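You operate a simulated robot arm through the tools that you are given. There is no shell and no other tool. Be economical: measure what you need, move in short steps, check, and stop when the job is done.

You are at the controls of a simulated robot arm. One attempt, no reset.

JOB
Gauge the three blocks' rivets and clamp the block that reads NO.
Fine: with the green gauge, put back where it stood; clamp in the vise; leave the two good blocks. Set down upright: green gauge, yellow block.

Only the result counts: the job must be done as asked and must still hold three seconds after the hand-in. Knocking over, shifting, dropping, spilling or breaking anything else fails it.

ROBOT AND FRAMES
A 7-joint arm with a two-finger parallel gripper, fixed in place. Base frame: the origin is at the foot of the arm, x ahead of it, y to its left, z up; the work surface is at about z = 800. Lengths are in mm, angles in degrees, forces in N, time in s.
With the tool pointing down near the work surface it reaches from about 300 to 700 mm from the base axis. Its first joint turns from -66.0 to 66.0 degrees. Payload 1.57 kg.
The tool frame sits at the grasp point between the pads (the TCP): z along the fingers, y along the line on which they close. The tips reach 30 mm beyond it. The gripper opens to 110 mm. The fingers are 24 mm wide and 12 mm thick; the gripper's body (48 by 112 mm) begins 78 mm behind the TCP.
Orientation is that of the tool frame in the base frame, as a unit quaternion [w, x, y, z]. With the fingers straight down and closing along the base's y, the tool's x points along the base's -x, its y along +y and its z along -z.

CONTROLS
- The arm moves only by the tool play_rows. Its argument "targets" is a list of rows, each a list of 7 numbers: the opening, from 0 (shut) to 1 (fully open), then the shift along the base's x, y, z in m, then the turn, a rotation vector about the base's x, y, z in degrees. In form: [[grip, dx, dy, dz, ax, ay, az], ...]. A call has 1 to 12 rows; each row is the pose to reach, as a shift and turn from the pose commanded when the call began. Rows are played at 5 a second. More than 50 mm and 8.6 degrees between two rows, or a gripper value outside its range, and nothing of the call is played. Where a pose cannot be reached the arm comes as near as it can. A force on the tool above 90 N (or 10 N above the force at the start of the call, whichever is more), or a blocked arm, ends the call early, and 0.2 s more pass. The fingers move at their own pace (about 108 mm/s each) and stop on an object; they squeeze with about 21 N. The grip force told is the motor's: it shows also when the fingers shut on nothing. Time passes only in rows, and 0.2 s behind the last, so rows that repeat a pose let the fingers close. It gives the time, the measured TCP pose, the force on the tool (base axes), the opening and the grip force at its end, in the units of the frame above (readings bear some noise), with the torque about the TCP (base axes, N m) and any sound that the robot's microphone picked up.
- Cameras (640 x 400 px; columns grow to the right, rows downward): "scene" is fixed at [141.9, -386.3, 1392.9]; the picture's right is [0.88, -0.48, 0.00], its down [-0.33, -0.61, -0.73] and it looks along [0.35, 0.64, -0.69] (base axes); focal length 338 px, centre (320, 200). "wrist" rides on the gripper at [70, 16, -141] in the tool frame; the picture's right is [-0.23, 0.97, 0.00], its down [-0.86, -0.20, -0.48] and it looks along [-0.47, -0.11, 0.88] (tool axes); focal length 222 px, centre (320, 200). There is no depth. A picture from a camera that has moved, and an enlarged one, comes with that camera's place and axes in the base frame and with its lens. The place of the scene camera against the robot may be out by one fixed shift of up to 12 mm in any direction.
- get_image(camera): a new picture of that camera. It takes no simulated time.
- inspect(camera, box): a new picture of the part [left, top, right, bottom] of that camera's present view, enlarged. It takes no simulated time.
- job_done(): hands the job in; it is judged then, once.

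Go step by step. Nothing tells you positions but the pictures and the camera data: compare them with the known pose of the tool, close in by small moves and look again before you grip or let go. The budget is 120 turns and 76 pictures, counting those below and the enlarged ones. Unless the task says otherwise, let go and move clear before handing in, and close with one line.

The tools are called after "Call:" as a command line: name --pt "numbers of a row" for each row, then --argument value for the rest, lists and objects as JSON in quotes. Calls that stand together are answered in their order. play_rows: Moves the arm, as the interface text tells. Its arguments: {"type":"object","properties":{"targets":{"type":"array","items":{"type":"array","items":{"type":"number"}}}},"required":["targets"]} The other tools are called the same way: get_image (camera) takes a picture; inspect (camera, box) takes an enlarged picture of a part of a camera's view; job_done () hands the job in.

At the start:

```text
t: 0.0
eef_pos: [332.0, -33.2, 1131.9]
tool_rot: [0.0, 0.0, 1.0, 0.0]
wrist_force: [0.0, -0.3, 0.6]
torque: [0.0, 0.02, 0.05]
gripper_width: 109.9
grasp_force: 0.0
```

scene: 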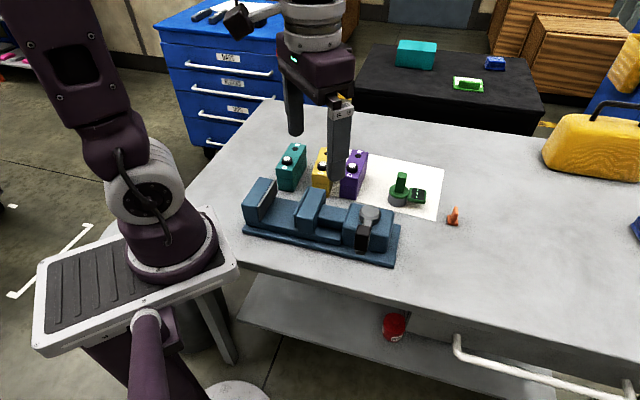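
wrist: 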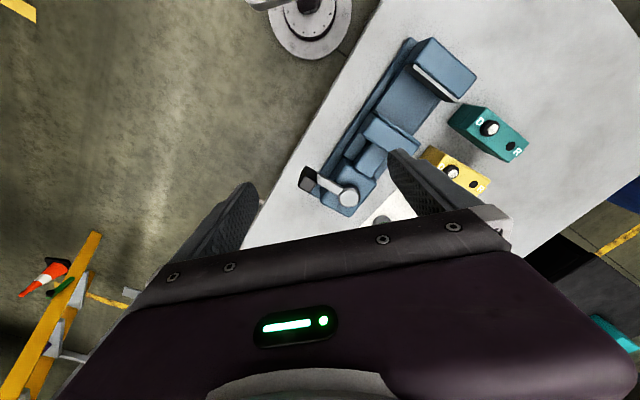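

I see a vise, three blocks (teal, yellow, purple) with rivets on top and a green gauge on a white sheet. I'll take enlarged views first.

Call:
inspect --camera "scene" --box '[230, 130, 390, 230]'

Call:
inspect --camera "scene" --box '[340, 140, 480, 228]'

Call:
inspect --camera "scene" --box '[230, 165, 420, 284]'

```text
4.00 times, centred on (310, 180) of scene
camera zoom: at [141.9, -386.3, 1392.9], right [0.88, -0.48, 0.0], down [-0.33, -0.61, -0.73], along [0.35, 0.64, -0.69], focal length 1353 px, centre (360, 280)
```

zoom: 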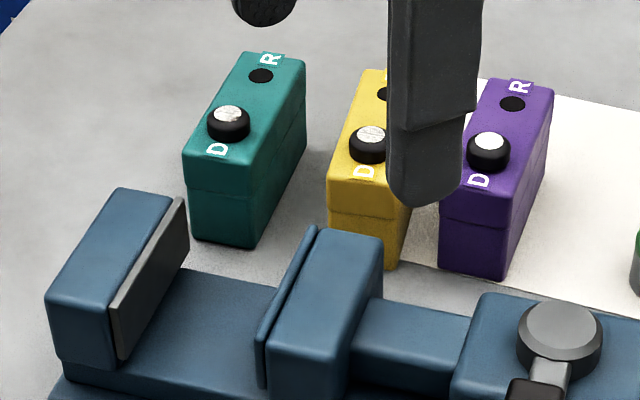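

```text
4.55 times, centred on (410, 184) of scene
camera zoom: at [141.9, -386.3, 1392.9], right [0.88, -0.48, 0.0], down [-0.33, -0.61, -0.73], along [0.35, 0.64, -0.69], focal length 1537 px, centre (-89, 273)
```

zoom: 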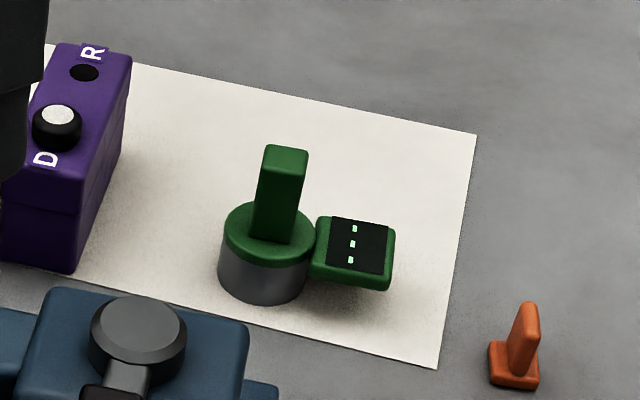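

```text
3.36 times, centred on (325, 224) of scene
camera zoom: at [141.9, -386.3, 1392.9], right [0.88, -0.48, 0.0], down [-0.33, -0.61, -0.73], along [0.35, 0.64, -0.69], focal length 1137 px, centre (303, 118)
```

zoom: 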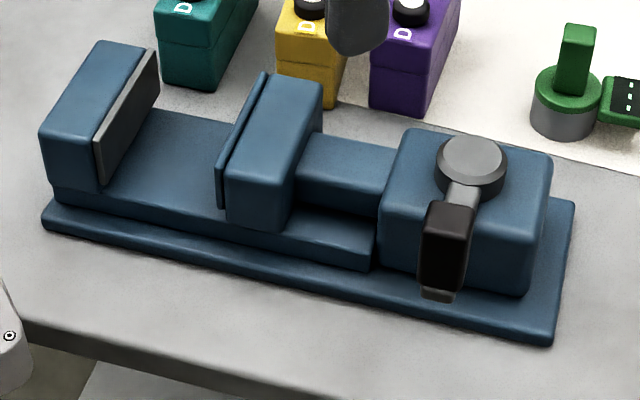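

I take the gauge to be near (604, 57), and the rivets near teal (404, 270), yellow (471, 203) and purple (535, 165). Next I move the wrist camera over the gauge.

Call:
play_rows --pt "1 0.037 0.023 -0.02 0 0 0" --pt "1 0.074 0.046 -0.04 0 0 0" --pt "1 0.111 0.07 -0.06 0 0 0" --pt "1 0.148 0.093 -0.082 0 0 0" --pt "1 0.148 0.093 -0.082 0 0 0"

Call:
get_image --camera "wrist"

Call:
get_image --camera "scene"

```text
t: 1.2
eef_pos: [480.8, 62.2, 1054.4]
tool_rot: [0.001, 0.0, 1.0, 0.0]
wrist_force: [-1.0, -0.6, 0.6]
torque: [0.0, 0.02, -0.01]
gripper_width: 110.1
grasp_force: 0.0
```

```text
70 pictures are left
camera wrist: at [410.8, 78.9, 1194.9], right [0.23, 0.97, 0.0], down [0.85, -0.2, 0.48], along [0.47, -0.11, -0.88], focal length 222 px, centre (320, 200)
```

wrist: 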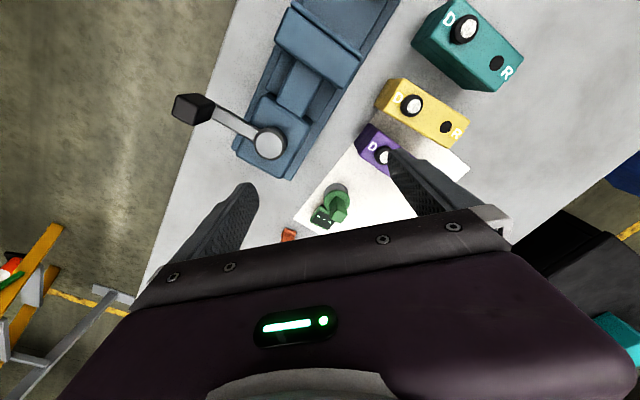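

```text
69 pictures are left
```

scene: 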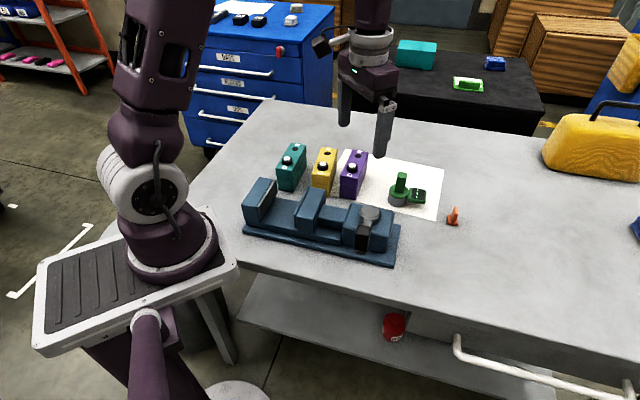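

The gauge shows just ahead of the fingers in the wrist view. I enlarge it and the blocks to get the positions.

Call:
inspect --camera "wrist" --box '[280, 160, 376, 220]'

Call:
inspect --camera "wrist" --box '[340, 0, 532, 180]'

Call:
inspect --camera "scene" --box '[260, 130, 440, 242]'

```text
6.67 times, centred on (328, 190) of wrist
camera zoom: at [410.8, 78.9, 1194.9], right [0.23, 0.97, 0.0], down [0.85, -0.2, 0.48], along [0.47, -0.11, -0.88], focal length 1481 px, centre (267, 267)
```

zoom: 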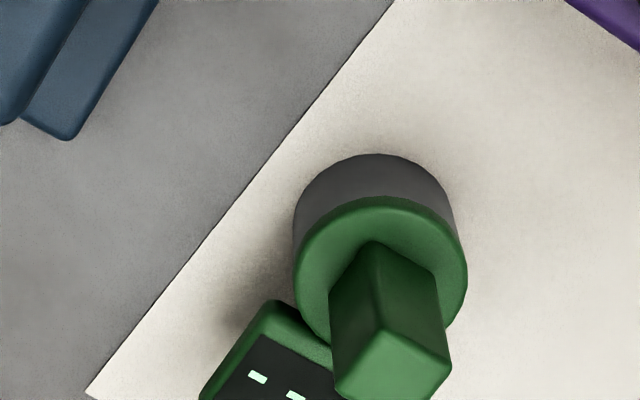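

```text
2.22 times, centred on (436, 90) of wrist
camera zoom: at [410.8, 78.9, 1194.9], right [0.23, 0.97, 0.0], down [0.85, -0.2, 0.48], along [0.47, -0.11, -0.88], focal length 494 px, centre (62, 444)
```

zoom: 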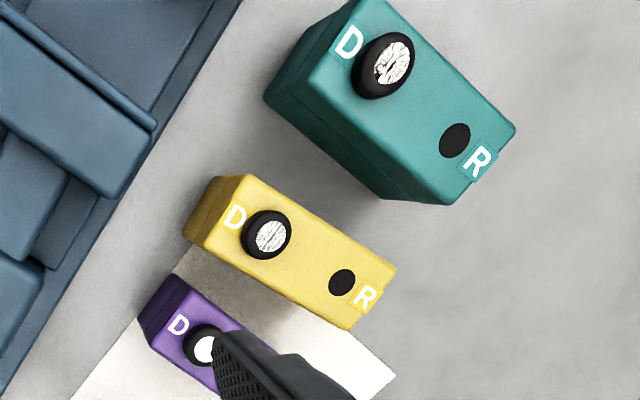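

```text
3.56 times, centred on (350, 186) of scene
camera zoom: at [142.0, -386.3, 1392.9], right [0.88, -0.48, 0.0], down [-0.33, -0.61, -0.73], along [0.35, 0.64, -0.69], focal length 1203 px, centre (213, 250)
```

zoom: 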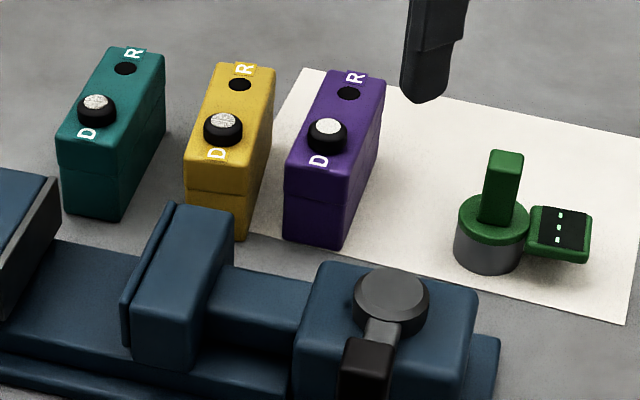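

The gauge has a 20 mm square post centred near (617, 64), turned about 45°, over a 49 mm cylinder. Next I look at the rivets up close.

Call:
play_rows --pt "1 -0.02 0.042 -0.016 0 0 0" --pt "1 -0.04 0.085 -0.032 0 0 0" --pt "1 -0.06 0.128 -0.048 0 0 0" --pt "1 -0.081 0.17 -0.064 0 0 0" --pt "1 -0.081 0.17 -0.064 0 0 0"

Call:
get_image --camera "wrist"

```text
t: 2.4
eef_pos: [402.4, 234.8, 985.2]
tool_rot: [0.0, 0.0, 1.0, 0.0]
wrist_force: [0.8, -0.4, 0.5]
torque: [-0.01, 0.02, 0.01]
gripper_width: 110.3
grasp_force: 0.0
```

```text
65 pictures are left
camera wrist: at [331.0, 250.7, 1126.0], right [0.23, 0.97, 0.0], down [0.85, -0.2, 0.48], along [0.47, -0.11, -0.88], focal length 222 px, centre (320, 200)
```

wrist: 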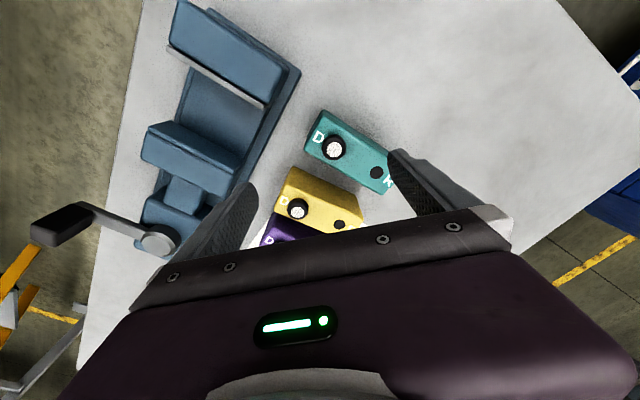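

Call:
inspect --camera "wrist" --box '[250, 95, 410, 245]'

Call:
inspect --camera "wrist" --box '[20, 0, 308, 270]'

```text
2.67 times, centred on (330, 170) of wrist
camera zoom: at [331.0, 250.7, 1126.0], right [0.23, 0.97, 0.0], down [0.85, -0.2, 0.48], along [0.47, -0.11, -0.88], focal length 592 px, centre (293, 280)
```

zoom: 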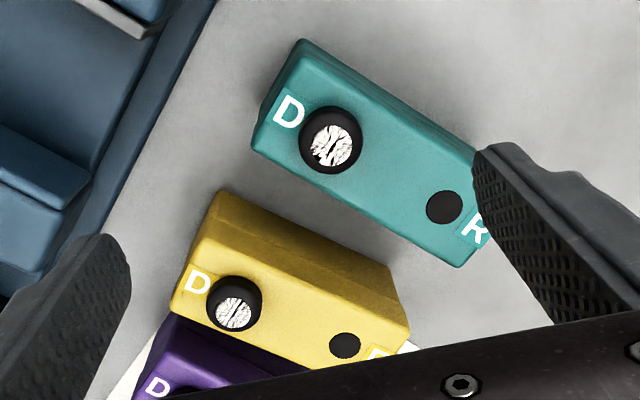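

```text
1.48 times, centred on (164, 135) of wrist
camera zoom: at [331.0, 250.7, 1126.0], right [0.23, 0.97, 0.0], down [0.85, -0.2, 0.48], along [0.47, -0.11, -0.88], focal length 329 px, centre (551, 296)
```

zoom: 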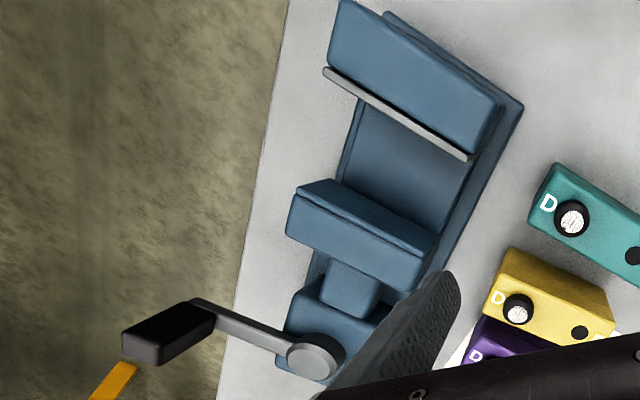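

The D ends carry a collared rivet head, and the R ends show a dark recess. Now I go above the gauge with the tool turned about -46°, so the fingers close across the display direction.

Call:
play_rows --pt "1 0.031 -0.024 0.001 0 0 -6.6" --pt "1 0.061 -0.049 0.002 0 0 -13.2" --pt "1 0.092 -0.073 0.003 0 0 -19.8" --pt "1 0.123 -0.098 0.004 0 0 -26.4" --pt "1 0.153 -0.122 0.005 0 0 -33" --pt "1 0.184 -0.146 0.005 0 0 -39.6" --pt "1 0.2 -0.171 0.005 0 0 -46" --pt "1 0.2 -0.171 0.005 0 0 -46" --pt "1 0.2 -0.171 0.005 0 0 -46"

Call:
get_image --camera "wrist"

```text
t: 4.4
eef_pos: [600.6, 62.1, 990.2]
tool_rot: [-0.001, 0.391, 0.92, 0.0]
wrist_force: [-0.1, 0.0, 0.9]
torque: [0.0, 0.01, -0.03]
gripper_width: 110.3
grasp_force: 0.1
```

```text
62 pictures are left
camera wrist: at [562.5, 123.2, 1131.5], right [0.86, 0.51, 0.0], down [0.45, -0.75, 0.48], along [0.25, -0.41, -0.88], focal length 222 px, centre (320, 200)
```

wrist: 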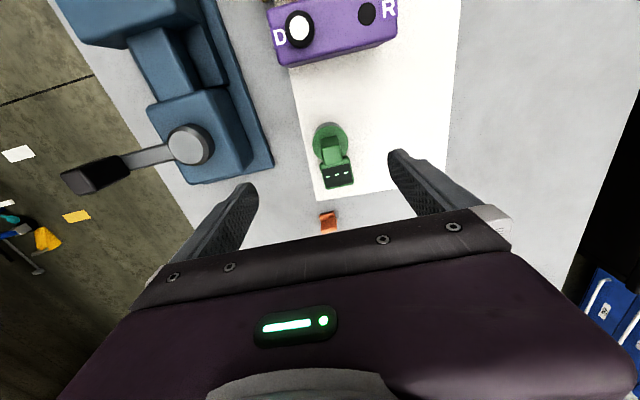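

Call:
inspect --camera "wrist" --box '[288, 105, 384, 195]'

Call:
inspect --camera "wrist" --box '[240, 0, 416, 110]'

```text
4.44 times, centred on (336, 150) of wrist
camera zoom: at [562.5, 123.2, 1131.5], right [0.86, 0.51, 0.0], down [0.45, -0.75, 0.48], along [0.25, -0.41, -0.88], focal length 987 px, centre (249, 422)
```

zoom: 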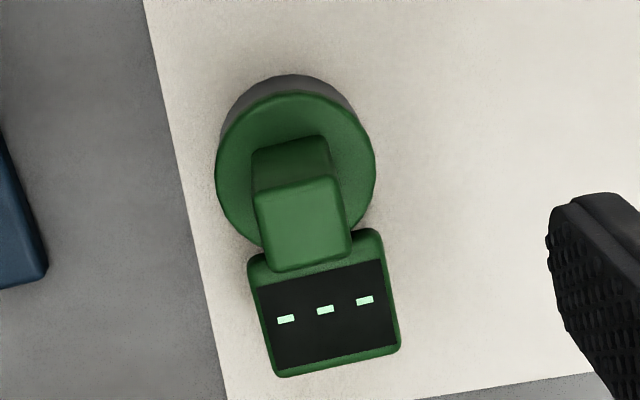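

```text
3.64 times, centred on (328, 55) of wrist
camera zoom: at [562.5, 123.2, 1131.5], right [0.86, 0.51, 0.0], down [0.45, -0.75, 0.48], along [0.25, -0.41, -0.88], focal length 808 px, centre (291, 727)
```

zoom: 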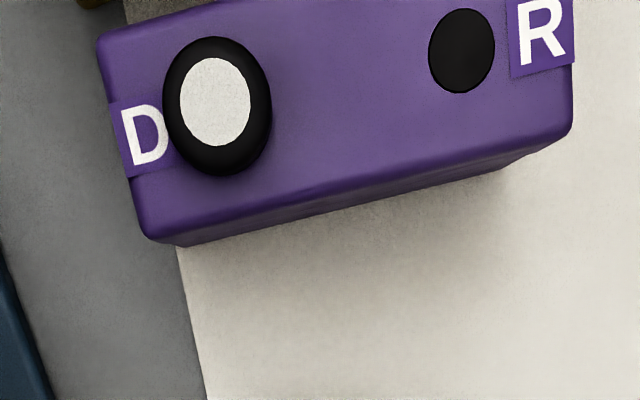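

The gauge post is centred at about (615.4, 64.7) with its top near z 884, and the tool yaw already matches it. I centre over it and descend with open fingers.

Call:
play_rows --pt "1 0.0155 0.0028 0 0 0 0" --pt "1 0.0155 0.0028 -0.04 0 0 0" --pt "1 0.0155 0.0028 -0.08 0 0 0" --pt "1 0.0155 0.0028 -0.105 0 0 0" --pt "1 0.0155 0.0028 -0.124 0 0 0" --pt "1 0.0155 0.0028 -0.124 0 0 0"

Call:
get_image --camera "wrist"

Call:
inspect --camera "scene" --box '[340, 120, 468, 220]'

```text
t: 5.8
eef_pos: [614.7, 62.5, 864.7]
tool_rot: [0.0, 0.39, 0.921, 0.0]
wrist_force: [0.0, 1.0, 0.4]
torque: [-0.02, -0.02, 0.0]
gripper_width: 110.1
grasp_force: 0.0
```

```text
59 pictures are left
camera wrist: at [577.8, 123.4, 1006.8], right [0.86, 0.51, 0.0], down [0.45, -0.75, 0.48], along [0.25, -0.41, -0.88], focal length 222 px, centre (320, 200)
```

wrist: 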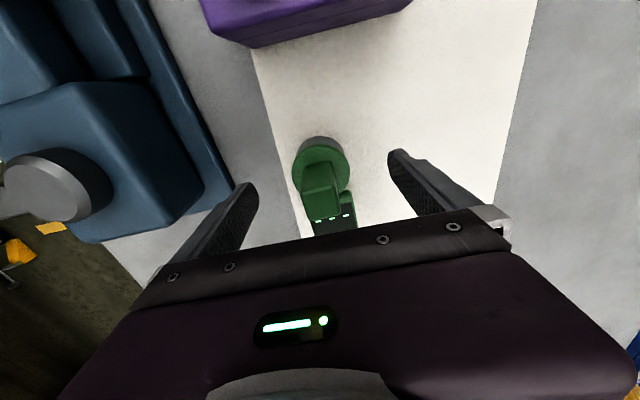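

```text
4.00 times, centred on (404, 170) of scene
camera zoom: at [141.9, -386.3, 1392.9], right [0.88, -0.48, 0.0], down [-0.33, -0.61, -0.73], along [0.35, 0.64, -0.69], focal length 1353 px, centre (-16, 320)
```

zoom: 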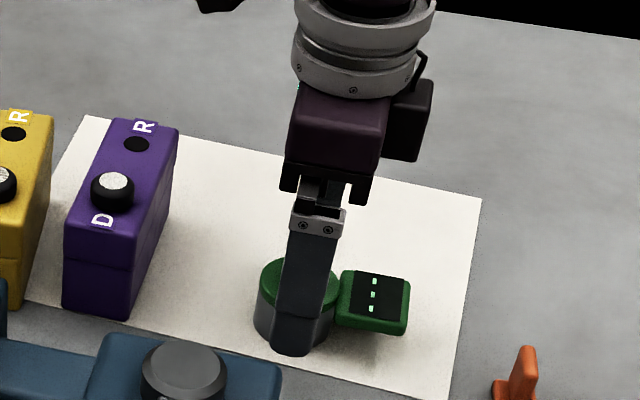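

The fingers straddle the post. Now I close on it.

Call:
play_rows --pt "0.5 0 0 0 0 0 0" --pt "0.25 0 0 0 0 0 0" --pt "0 0 0 0 0 0 0" --pt "0 0 0 0 0 0 0" --pt "0 0 0 0 0 0 0"

Call:
get_image --camera "wrist"

```text
t: 7.0
eef_pos: [616.4, 60.0, 864.9]
tool_rot: [0.0, 0.39, 0.921, 0.0]
wrist_force: [1.2, 1.7, 0.2]
torque: [0.04, -0.13, 0.03]
gripper_width: 47.3
grasp_force: 21.5
```

```text
57 pictures are left
camera wrist: at [577.8, 123.4, 1007.1], right [0.86, 0.51, 0.0], down [0.45, -0.75, 0.48], along [0.25, -0.41, -0.88], focal length 222 px, centre (320, 200)
```

wrist: 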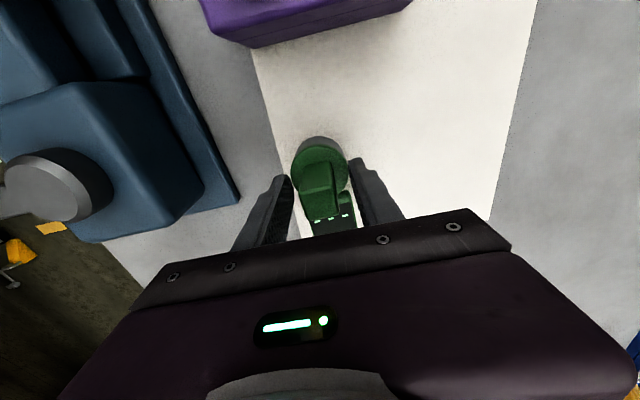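

The opening stopped at 47 mm, so the fingers are on the cylinder rim, which is taller than I thought. I open, rise 18 mm and grip the square post instead.

Call:
play_rows --pt "0.7 0 0 0 0 0 0" --pt "0.7 0 0 0 0 0 0" --pt "0.7 0 0 0.018 0 0 0" --pt "0.7 0 0 0.018 0 0 0" --pt "0 0 0 0.018 0 0 0" --pt "0 0 0 0.018 0 0 0" --pt "0 0 0 0.018 0 0 0" --pt "0 0 0 0.018 0 0 0"

Call:
get_image --camera "wrist"

Call:
inspect --camera "scene" --box '[340, 120, 468, 220]'

```text
t: 8.8
eef_pos: [617.7, 63.4, 883.2]
tool_rot: [0.0, 0.391, 0.92, 0.0]
wrist_force: [-3.5, -0.7, 3.2]
torque: [-0.13, 0.03, -0.07]
gripper_width: 22.7
grasp_force: 21.2
```

```text
56 pictures are left
camera wrist: at [579.0, 124.2, 1025.2], right [0.86, 0.51, 0.0], down [0.45, -0.75, 0.48], along [0.25, -0.41, -0.88], focal length 222 px, centre (320, 200)
```

wrist: 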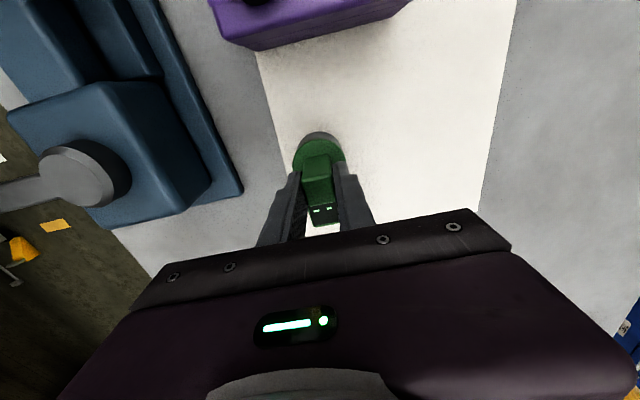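

```text
4.00 times, centred on (404, 170) of scene
camera zoom: at [141.8, -386.3, 1392.9], right [0.88, -0.48, 0.0], down [-0.33, -0.61, -0.73], along [0.35, 0.64, -0.69], focal length 1353 px, centre (-16, 320)
```

zoom: 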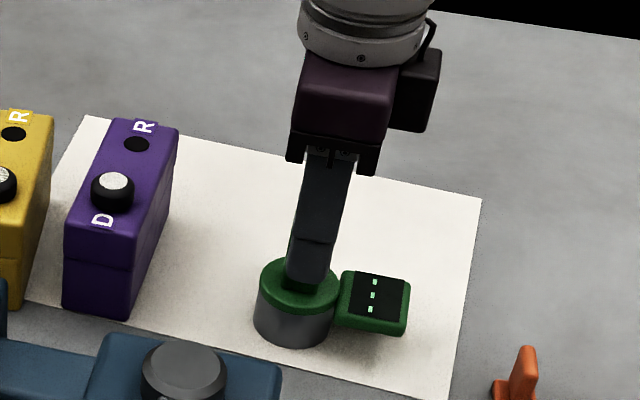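

The post is held at about 22 mm. I lift the gauge straight up 125 mm and look at it.

Call:
play_rows --pt "0 0 0 0.01 0 0 0" --pt "0 0 0 0.03 0 0 0" --pt "0 0 0 0.065 0 0 0" --pt "0 0 0 0.1 0 0 0" --pt "0 0 0 0.125 0 0 0" --pt "0 0 0 0.125 0 0 0"

Call:
inspect --camera "wrist" --box '[240, 0, 400, 250]'

Call:
get_image --camera "scene"

```text
t: 10.2
eef_pos: [615.1, 64.3, 1010.9]
tool_rot: [0.0, 0.391, 0.92, 0.0]
wrist_force: [0.3, 0.5, -4.8]
torque: [0.05, -0.01, -0.02]
gripper_width: 22.8
grasp_force: 21.2
```

```text
1.60 times, centred on (320, 125) of wrist
camera zoom: at [577.1, 125.9, 1152.4], right [0.86, 0.51, 0.0], down [0.45, -0.75, 0.48], along [0.25, -0.41, -0.88], focal length 355 px, centre (320, 320)
```

zoom: 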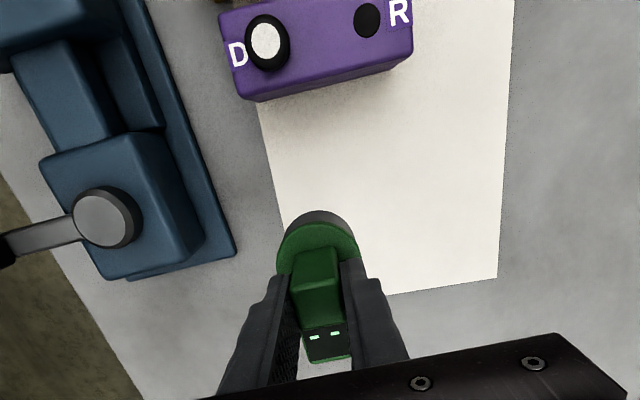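

```text
53 pictures are left
```

scene: 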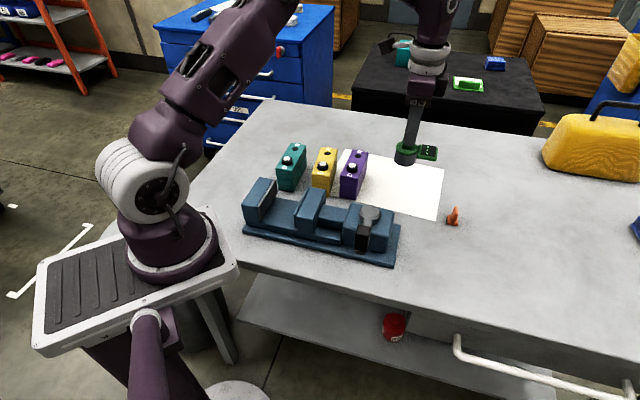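

The gauge is held about 6 mm off its axis along the display direction, so it stood at about (612, 68). I carry it above purple's D rivet, near (527, 148).

Call:
play_rows --pt "0 -0.021 0.02 0.0 0 0 0" --pt "0 -0.042 0.039 0.0 0 0 0" --pt "0 -0.063 0.059 0.0 0 0 0" --pt "0 -0.0832 0.0785 0.0 0 0 0" --pt "0 -0.0832 0.0785 -0.012 0 0 0" --pt "0 -0.0832 0.0785 -0.012 0 0 0"

Call:
inspect --camera "wrist" --box '[240, 60, 400, 240]'

Call:
inspect --camera "scene" --box '[290, 90, 418, 200]'

```text
t: 11.6
eef_pos: [533.1, 142.5, 996.0]
tool_rot: [0.001, 0.391, 0.92, 0.0]
wrist_force: [-0.3, 0.1, -4.2]
torque: [0.0, 0.02, 0.01]
gripper_width: 22.7
grasp_force: 21.2
```

```text
2.22 times, centred on (320, 150) of wrist
camera zoom: at [494.9, 203.6, 1138.1], right [0.86, 0.51, 0.0], down [0.45, -0.75, 0.48], along [0.25, -0.41, -0.88], focal length 494 px, centre (320, 311)
```

zoom: 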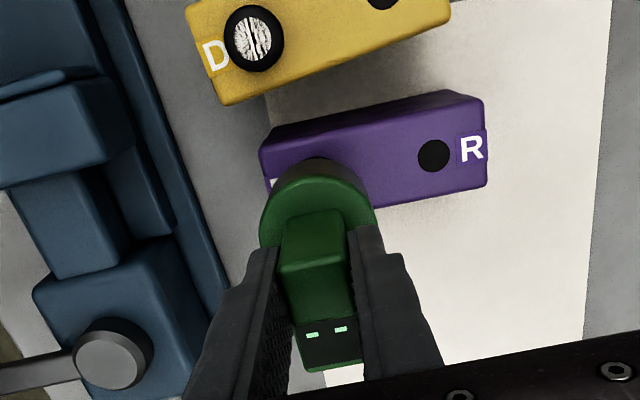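

```text
3.64 times, centred on (354, 145) of scene
camera zoom: at [142.0, -386.3, 1392.9], right [0.88, -0.48, 0.0], down [-0.33, -0.61, -0.73], along [0.35, 0.64, -0.69], focal length 1230 px, centre (196, 400)
```

zoom: 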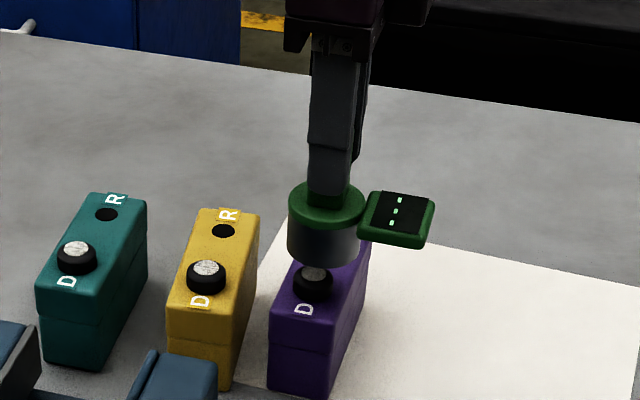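

The gauge is close to centred over purple's rivet. I check the alignment with a tighter scene zoom before lowering.

Call:
inspect --camera "scene" --box '[354, 136, 402, 184]'

Call:
inspect --camera "scene" --box '[340, 136, 400, 184]'

```text
8.33 times, centred on (378, 160) of scene
camera zoom: at [142.0, -386.3, 1392.9], right [0.88, -0.48, 0.0], down [-0.33, -0.61, -0.73], along [0.35, 0.64, -0.69], focal length 2819 px, centre (-163, 533)
```

zoom: 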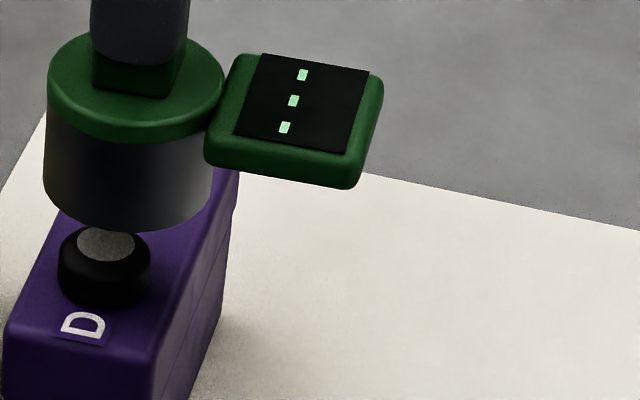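

```text
8.33 times, centred on (370, 160) of scene
camera zoom: at [142.0, -386.3, 1392.9], right [0.88, -0.48, 0.0], down [-0.33, -0.61, -0.73], along [0.35, 0.64, -0.69], focal length 2819 px, centre (-97, 533)
```

zoom: 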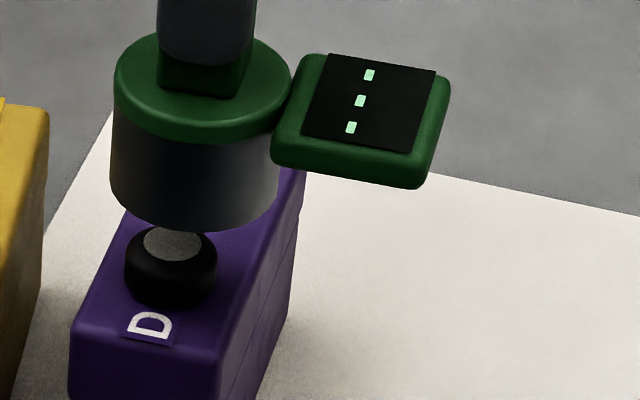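

In the scene view the gauge sits about 4 mm too far right of the rivet. I shift left, lower 13 mm and look again.

Call:
play_rows --pt "0 -0.003 0.0013 0 0 0 0" --pt "0 -0.0035 0.0015 -0.007 0 0 0" --pt "0 -0.0035 0.0015 -0.013 0 0 0" --pt "0 -0.0035 0.0015 -0.013 0 0 0"

Call:
inspect --camera "scene" --box '[334, 140, 394, 188]'

```text
t: 12.6
eef_pos: [528.0, 142.1, 984.6]
tool_rot: [0.0, 0.391, 0.92, 0.0]
wrist_force: [-0.4, 0.5, -4.7]
torque: [0.0, 0.03, -0.02]
gripper_width: 22.9
grasp_force: 21.0
```

```text
8.33 times, centred on (364, 164) of scene
camera zoom: at [142.0, -386.3, 1392.9], right [0.88, -0.48, 0.0], down [-0.33, -0.61, -0.73], along [0.35, 0.64, -0.69], focal length 2819 px, centre (-47, 500)
```

zoom: 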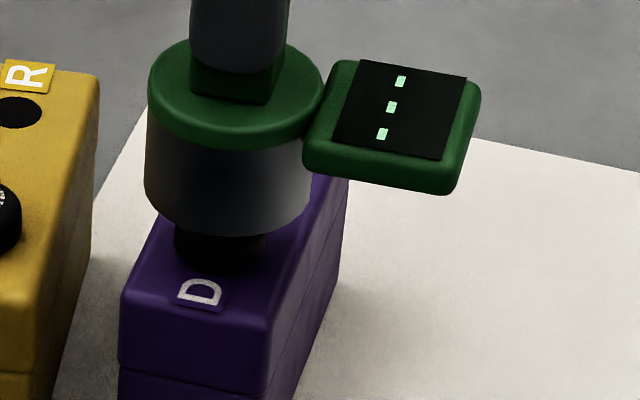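

Alignment now looks good, with about 11 mm left above the rivet. I lower in small steps and watch the force.

Call:
play_rows --pt "0 -0.0005 0 -0.004 0 0 0" --pt "0 -0.0005 0 -0.008 0 0 0" --pt "0 -0.0005 0 -0.01 0 0 0" --pt "0 -0.0005 0 -0.01 0 0 0"

Call:
inspect --camera "scene" --box '[334, 140, 394, 188]'

```text
t: 13.6
eef_pos: [528.7, 142.3, 974.9]
tool_rot: [-0.001, 0.39, 0.921, 0.0]
wrist_force: [0.7, 0.2, -5.8]
torque: [0.01, -0.02, -0.01]
gripper_width: 22.8
grasp_force: 21.3
```

```text
8.33 times, centred on (364, 164) of scene
camera zoom: at [142.0, -386.3, 1392.9], right [0.88, -0.48, 0.0], down [-0.33, -0.61, -0.73], along [0.35, 0.64, -0.69], focal length 2819 px, centre (-47, 500)
```

zoom: 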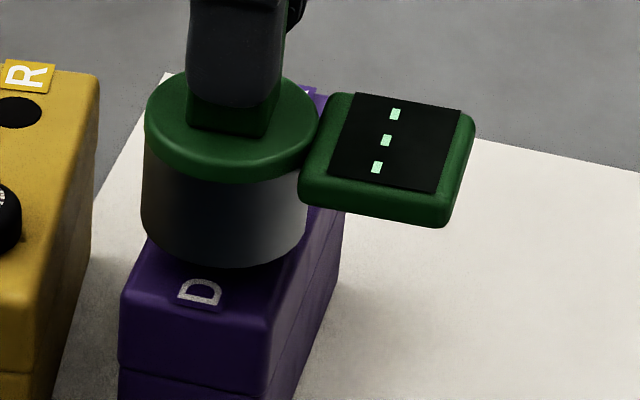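

Call:
play_rows --pt "0 0 0 -0.002 0 0 0" --pt "0 0 0 -0.004 0 0 0" --pt "0 0 0 -0.006 0 0 0" --pt "0 0 0 -0.006 0 0 0"

Call:
inspect --camera "scene" --box '[334, 140, 394, 188]'

```text
t: 14.6
eef_pos: [526.6, 144.4, 968.6]
tool_rot: [0.0, 0.39, 0.921, 0.0]
wrist_force: [0.0, 0.7, -5.8]
torque: [0.02, 0.02, 0.02]
gripper_width: 22.9
grasp_force: 20.8
```

```text
8.33 times, centred on (364, 164) of scene
camera zoom: at [142.0, -386.3, 1392.9], right [0.88, -0.48, 0.0], down [-0.33, -0.61, -0.73], along [0.35, 0.64, -0.69], focal length 2819 px, centre (-47, 500)
```

zoom: 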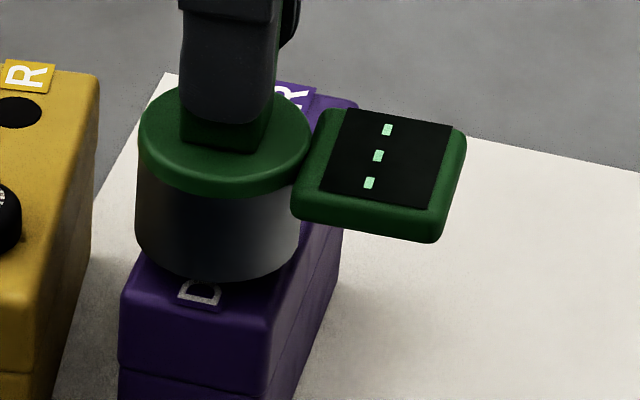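

Call:
play_rows --pt "0 0.0005 0 -0.002 0 0 0" --pt "0 0.0005 0 -0.004 0 0 0" --pt "0 0.0005 0 -0.004 0 0 0"

Call:
inspect --camera "scene" --box '[334, 140, 394, 188]'

```text
t: 15.4
eef_pos: [527.8, 143.8, 964.6]
tool_rot: [0.0, 0.391, 0.92, 0.0]
wrist_force: [-0.7, -0.6, -5.1]
torque: [0.04, 0.04, -0.01]
gripper_width: 22.7
grasp_force: 20.9
```

```text
8.33 times, centred on (364, 164) of scene
camera zoom: at [142.0, -386.3, 1392.9], right [0.88, -0.48, 0.0], down [-0.33, -0.61, -0.73], along [0.35, 0.64, -0.69], focal length 2819 px, centre (-47, 500)
```

zoom: 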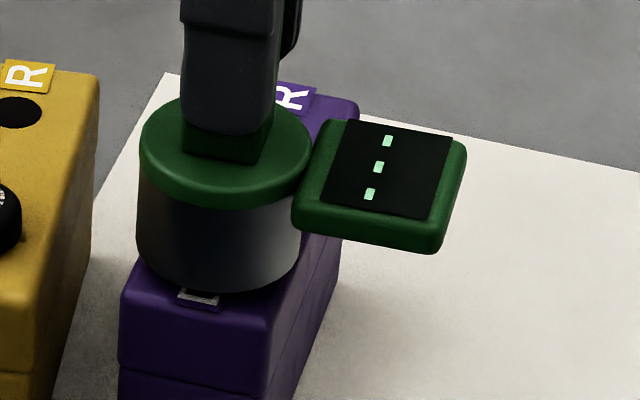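

Call:
play_rows --pt "0 0 0 -0.001 0 0 0" --pt "0 0 0 -0.002 0 0 0" --pt "0 0 0 -0.003 0 0 0" --pt "0 0 0 -0.003 0 0 0" --pt "0 0 0 -0.003 0 0 0"

Call:
inspect --camera "scene" --box '[334, 140, 394, 188]'

```text
t: 16.6
eef_pos: [529.6, 143.3, 960.5]
tool_rot: [0.0, 0.391, 0.92, -0.001]
wrist_force: [-0.6, -0.2, -5.4]
torque: [-0.01, 0.0, -0.02]
gripper_width: 22.9
grasp_force: 20.5
```

```text
8.33 times, centred on (364, 164) of scene
camera zoom: at [142.0, -386.3, 1392.9], right [0.88, -0.48, 0.0], down [-0.33, -0.61, -0.73], along [0.35, 0.64, -0.69], focal length 2819 px, centre (-47, 500)
```

zoom: 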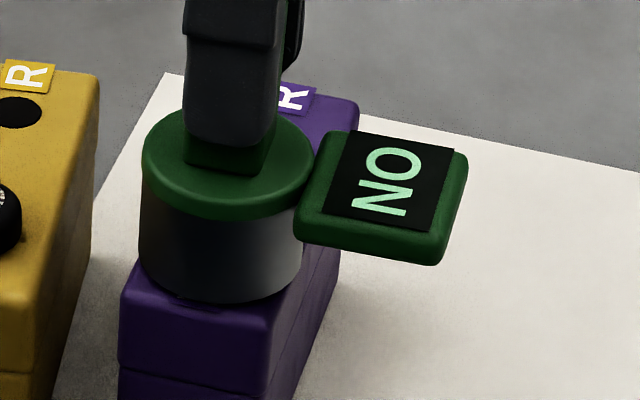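

Purple reads NO at D. I still gauge the other two: I raise the gauge and move over yellow's D rivet.

Call:
play_rows --pt "0 0 0 0.012 0 0 0" --pt "0 0 0 0.036 0 0 0" --pt "0 -0.02 0.014 0.036 0 0 0" --pt "0 -0.04 0.028 0.036 0 0 0" --pt "0 -0.058 0.041 0.036 0 0 0" --pt "0 -0.058 0.041 0.036 0 0 0" --pt "0 -0.058 0.041 0.036 0 0 0"

Call:
inspect --camera "scene" --box '[304, 134, 364, 182]'

Call:
inspect --camera "wrist" --box '[240, 60, 400, 240]'

```text
t: 18.2
eef_pos: [470.4, 183.7, 998.5]
tool_rot: [0.0, 0.391, 0.92, 0.0]
wrist_force: [-0.2, -1.0, -5.7]
torque: [0.01, 0.0, 0.0]
gripper_width: 22.7
grasp_force: 21.0
```

```text
8.33 times, centred on (334, 158) of scene
camera zoom: at [142.0, -386.3, 1392.9], right [0.88, -0.48, 0.0], down [-0.33, -0.61, -0.73], along [0.35, 0.64, -0.69], focal length 2819 px, centre (203, 550)
```

zoom: 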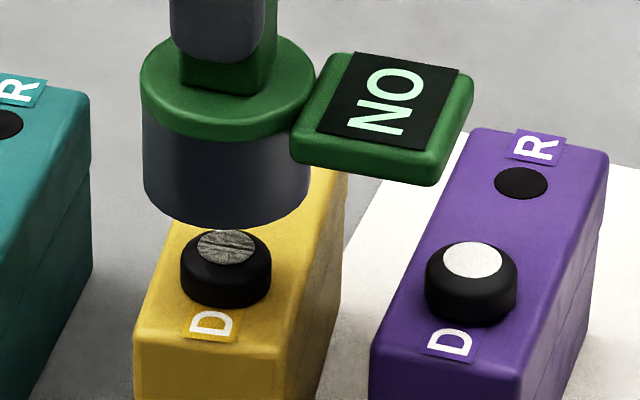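

```text
2.22 times, centred on (320, 150) of wrist
camera zoom: at [432.0, 246.3, 1139.1], right [0.86, 0.51, 0.0], down [0.45, -0.75, 0.48], along [0.25, -0.41, -0.88], focal length 494 px, centre (320, 311)
```

zoom: 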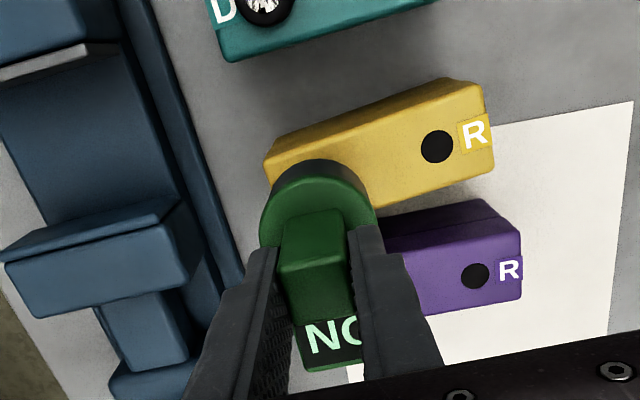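

The NO is latched from purple. Yellow's rivet lies almost directly below the gauge, so I shift 1.7 mm right and descend in two stages.

Call:
play_rows --pt "0 0.0015 -0.0008 -0.01 0 0 0" --pt "0 0.0015 -0.0008 -0.018 0 0 0" --pt "0 0.0015 -0.0008 -0.021 0 0 0" --pt "0 0.0015 -0.0008 -0.021 0 0 0"

Call:
inspect --camera "scene" --box '[304, 134, 364, 182]'

```text
t: 19.2
eef_pos: [471.7, 182.5, 975.6]
tool_rot: [0.0, 0.391, 0.92, 0.0]
wrist_force: [0.3, 0.1, -4.5]
torque: [-0.02, 0.0, 0.0]
gripper_width: 22.7
grasp_force: 21.3
```

```text
8.33 times, centred on (334, 158) of scene
camera zoom: at [142.0, -386.3, 1392.9], right [0.88, -0.48, 0.0], down [-0.33, -0.61, -0.73], along [0.35, 0.64, -0.69], focal length 2819 px, centre (203, 550)
```

zoom: 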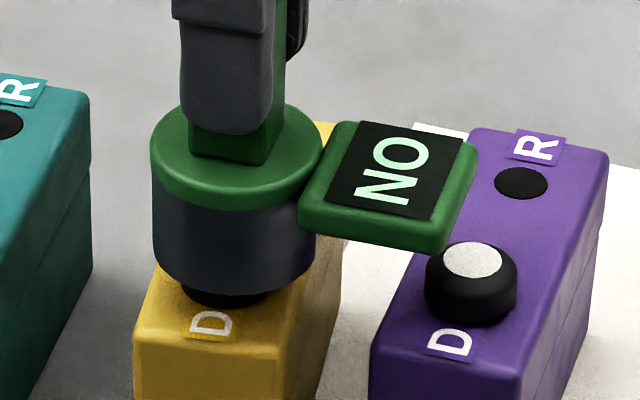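

Now it is about 2 mm too far right. I correct and continue down.

Call:
play_rows --pt "0 -0.0018 0.001 0 0 0 0" --pt "0 -0.0018 0.001 -0.006 0 0 0" --pt "0 -0.0018 0.001 -0.01 0 0 0" --pt "0 -0.0018 0.001 -0.013 0 0 0" --pt "0 -0.0018 0.001 -0.015 0 0 0" --pt "0 -0.0018 0.001 -0.015 0 0 0" --pt "0 -0.0018 0.001 -0.015 0 0 0"

Call:
inspect --camera "scene" --box '[304, 134, 364, 182]'

```text
t: 20.8
eef_pos: [470.8, 183.8, 960.9]
tool_rot: [0.0, 0.391, 0.921, 0.001]
wrist_force: [-0.3, -0.4, -4.4]
torque: [-0.01, 0.02, 0.0]
gripper_width: 22.8
grasp_force: 21.7
```

```text
8.33 times, centred on (334, 158) of scene
camera zoom: at [142.0, -386.3, 1392.9], right [0.88, -0.48, 0.0], down [-0.33, -0.61, -0.73], along [0.35, 0.64, -0.69], focal length 2819 px, centre (203, 550)
```

zoom: 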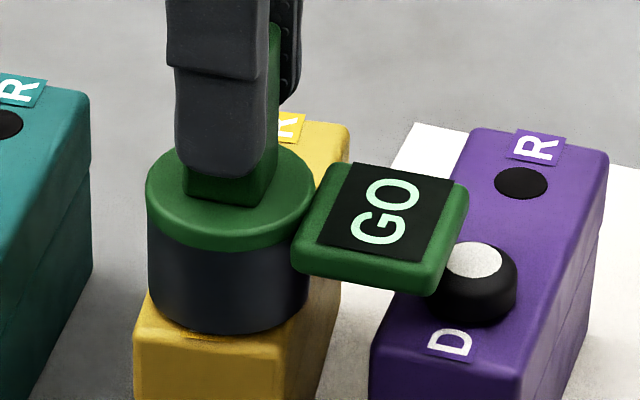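

Yellow reads GO at D. Since R may well stand for rivet, I gauge the R spots too; next is yellow's R, about 61 mm along the block.

Call:
play_rows --pt "0 0 0 0.012 0 0 0" --pt "0 0 0 0.026 0 0 0" --pt "0 0.022 0.021 0.026 0 0 0" --pt "0 0.0448 0.042 0.026 0 0 0" --pt "0 0.0448 0.042 0.026 0 0 0" --pt "0 0.0448 0.042 0.02 0 0 0" --pt "0 0.0448 0.042 0.02 0 0 0"

Call:
inspect --camera "scene" --box '[314, 114, 374, 162]'

```text
t: 22.4
eef_pos: [515.6, 225.2, 980.0]
tool_rot: [0.001, 0.391, 0.92, 0.0]
wrist_force: [-0.6, 0.0, -5.1]
torque: [0.07, -0.01, -0.01]
gripper_width: 22.9
grasp_force: 20.9
```

```text
8.33 times, centred on (344, 138) of scene
camera zoom: at [142.0, -386.3, 1392.9], right [0.88, -0.48, 0.0], down [-0.33, -0.61, -0.73], along [0.35, 0.64, -0.69], focal length 2819 px, centre (120, 717)
```

zoom: 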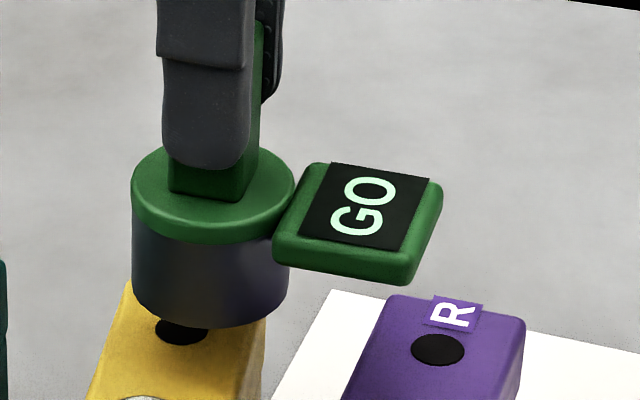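

Yellow stands at a slightly different angle, about 50°. I correct by (-5, +4) mm and lower.

Call:
play_rows --pt "0 -0.0053 0.0038 0 0 0 0" --pt "0 -0.0053 0.0038 -0.006 0 0 0" --pt "0 -0.0053 0.0038 -0.012 0 0 0" --pt "0 -0.0053 0.0038 -0.015 0 0 0" --pt "0 -0.0053 0.0038 -0.018 0 0 0" --pt "0 -0.0053 0.0038 -0.02 0 0 0" --pt "0 -0.0053 0.0038 -0.02 0 0 0"

Call:
inspect --camera "scene" --box '[314, 114, 374, 162]'

```text
t: 24.0
eef_pos: [509.5, 229.2, 960.6]
tool_rot: [0.0, 0.391, 0.92, 0.0]
wrist_force: [0.2, 0.5, -6.4]
torque: [0.05, 0.05, 0.01]
gripper_width: 22.9
grasp_force: 20.9
```

```text
8.33 times, centred on (344, 138) of scene
camera zoom: at [142.0, -386.3, 1392.9], right [0.88, -0.48, 0.0], down [-0.33, -0.61, -0.73], along [0.35, 0.64, -0.69], focal length 2819 px, centre (120, 717)
```

zoom: 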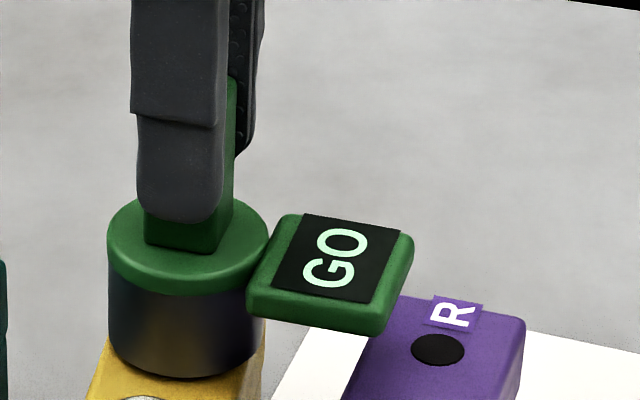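

The display still says GO, but that may be latched. I lower another 2 mm to be sure it's seated.

Call:
play_rows --pt "0 -0.0005 -0.0005 -0.001 0 0 0" --pt "0 -0.001 -0.0005 -0.002 0 0 0" --pt "0 -0.001 -0.0005 -0.003 0 0 0" --pt "0 -0.001 -0.0005 -0.003 0 0 0" --pt "0 -0.001 -0.0005 -0.003 0 0 0"

Call:
inspect --camera "scene" --box '[314, 114, 374, 162]'

```text
t: 25.2
eef_pos: [509.3, 227.9, 958.0]
tool_rot: [0.0, 0.391, 0.92, -0.001]
wrist_force: [0.0, -0.1, 2.6]
torque: [-0.13, -0.02, -0.03]
gripper_width: 22.8
grasp_force: 21.3
```

```text
8.33 times, centred on (344, 138) of scene
camera zoom: at [141.9, -386.3, 1392.9], right [0.88, -0.48, 0.0], down [-0.33, -0.61, -0.73], along [0.35, 0.64, -0.69], focal length 2819 px, centre (120, 717)
```

zoom: 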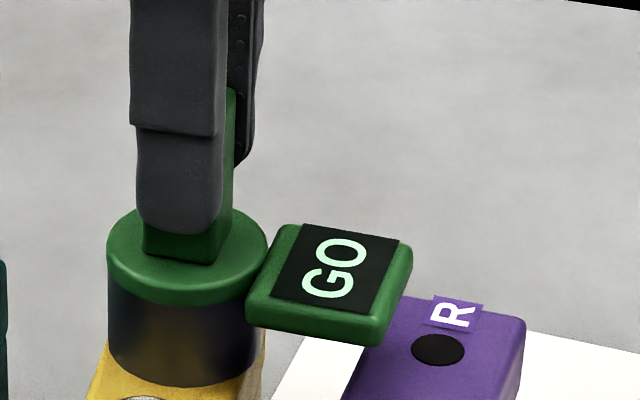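

It is now resting on yellow's R (contact felt) and reads GO. Next is purple's R, offset about (63.5, -46.5).

Call:
play_rows --pt "0 0 0 0.012 0 0 0" --pt "0 0 0 0.026 0 0 0" --pt "0 0.02 -0.0155 0.026 0 0 0" --pt "0 0.04 -0.031 0.026 0 0 0" --pt "0 0.0635 -0.0465 0.026 0 0 0" --pt "0 0.0635 -0.0465 0.026 0 0 0" --pt "0 0.0635 -0.0465 0.014 0 0 0" --pt "0 0.0635 -0.0465 0.014 0 0 0"

Call:
inspect --camera "scene" --box '[334, 122, 394, 170]'

```text
t: 27.0
eef_pos: [574.5, 182.4, 973.2]
tool_rot: [0.001, 0.39, 0.921, -0.001]
wrist_force: [0.6, 1.0, -6.4]
torque: [0.01, 0.01, 0.0]
gripper_width: 22.9
grasp_force: 21.4
```

```text
8.33 times, centred on (364, 146) of scene
camera zoom: at [142.0, -386.3, 1392.9], right [0.88, -0.48, 0.0], down [-0.33, -0.61, -0.73], along [0.35, 0.64, -0.69], focal length 2819 px, centre (-47, 650)
```

zoom: 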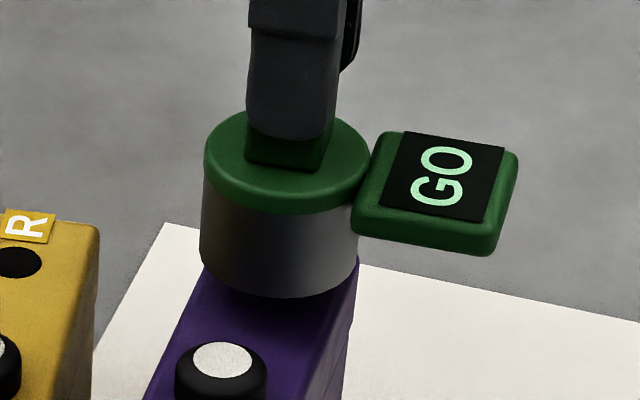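

Call:
play_rows --pt "0 -0.001 0.0005 -0.005 0 0 0" --pt "0 -0.001 0.0005 -0.009 0 0 0" --pt "0 -0.001 0.0005 -0.011 0 0 0" --pt "0 -0.001 0.0005 -0.013 0 0 0" --pt "0 -0.001 0.0005 -0.0145 0 0 0" --pt "0 -0.001 0.0005 -0.0145 0 0 0"

Call:
inspect --camera "scene" --box '[334, 122, 394, 170]'

```text
t: 28.4
eef_pos: [571.2, 183.4, 958.4]
tool_rot: [0.0, 0.39, 0.921, 0.0]
wrist_force: [-0.8, -0.6, -2.4]
torque: [-0.01, 0.01, 0.0]
gripper_width: 22.9
grasp_force: 21.1
```

```text
8.33 times, centred on (364, 146) of scene
camera zoom: at [142.0, -386.3, 1392.9], right [0.88, -0.48, 0.0], down [-0.33, -0.61, -0.73], along [0.35, 0.64, -0.69], focal length 2819 px, centre (-47, 650)
```

zoom: 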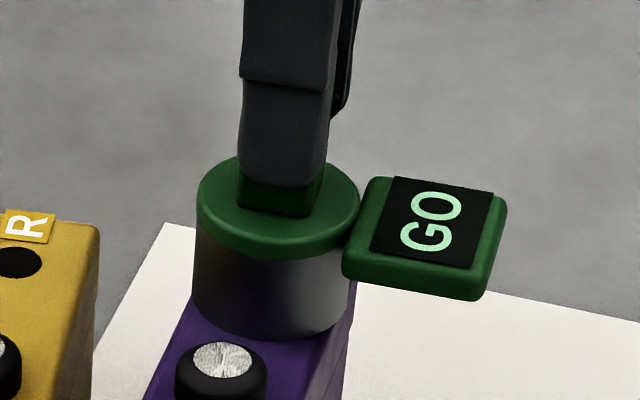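

It sits on purple's R and still shows GO. Next is teal's D, about (-172, +60) away, at a safe height.

Call:
play_rows --pt "0 0 0 0.015 0 0 0" --pt "0 0 0 0.04 0 0 0" --pt "0 -0.035 0.012 0.04 0 0 0" --pt "0 -0.07 0.024 0.04 0 0 0" --pt "0 -0.105 0.036 0.04 0 0 0" --pt "0 -0.14 0.05 0.04 0 0 0" --pt "0 -0.172 0.0605 0.04 0 0 0" --pt "0 -0.172 0.0605 0.036 0 0 0" --pt "0 -0.172 0.0605 0.036 0 0 0"

Call:
inspect --camera "scene" --box '[264, 126, 324, 174]'

Call:
inspect --camera "wrist" --box '[160, 60, 480, 260]'

```text
t: 30.4
eef_pos: [399.7, 240.7, 993.5]
tool_rot: [-0.001, 0.391, 0.92, 0.0]
wrist_force: [0.8, -0.6, -4.7]
torque: [0.02, 0.01, 0.01]
gripper_width: 22.7
grasp_force: 21.2
```

```text
8.33 times, centred on (294, 150) of scene
camera zoom: at [142.0, -386.3, 1392.9], right [0.88, -0.48, 0.0], down [-0.33, -0.61, -0.73], along [0.35, 0.64, -0.69], focal length 2819 px, centre (537, 617)
```

zoom: 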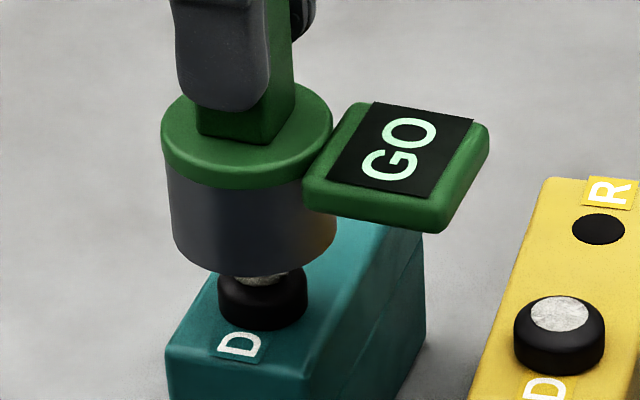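

```text
2.00 times, centred on (320, 160) of wrist
camera zoom: at [361.8, 302.3, 1134.3], right [0.86, 0.51, 0.0], down [0.45, -0.75, 0.48], along [0.25, -0.41, -0.88], focal length 444 px, centre (320, 280)
```

zoom: 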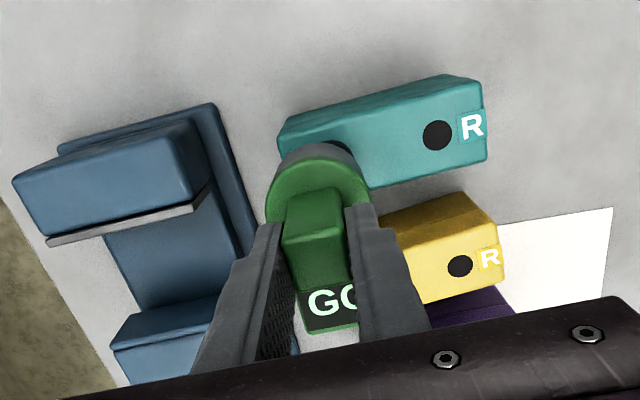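

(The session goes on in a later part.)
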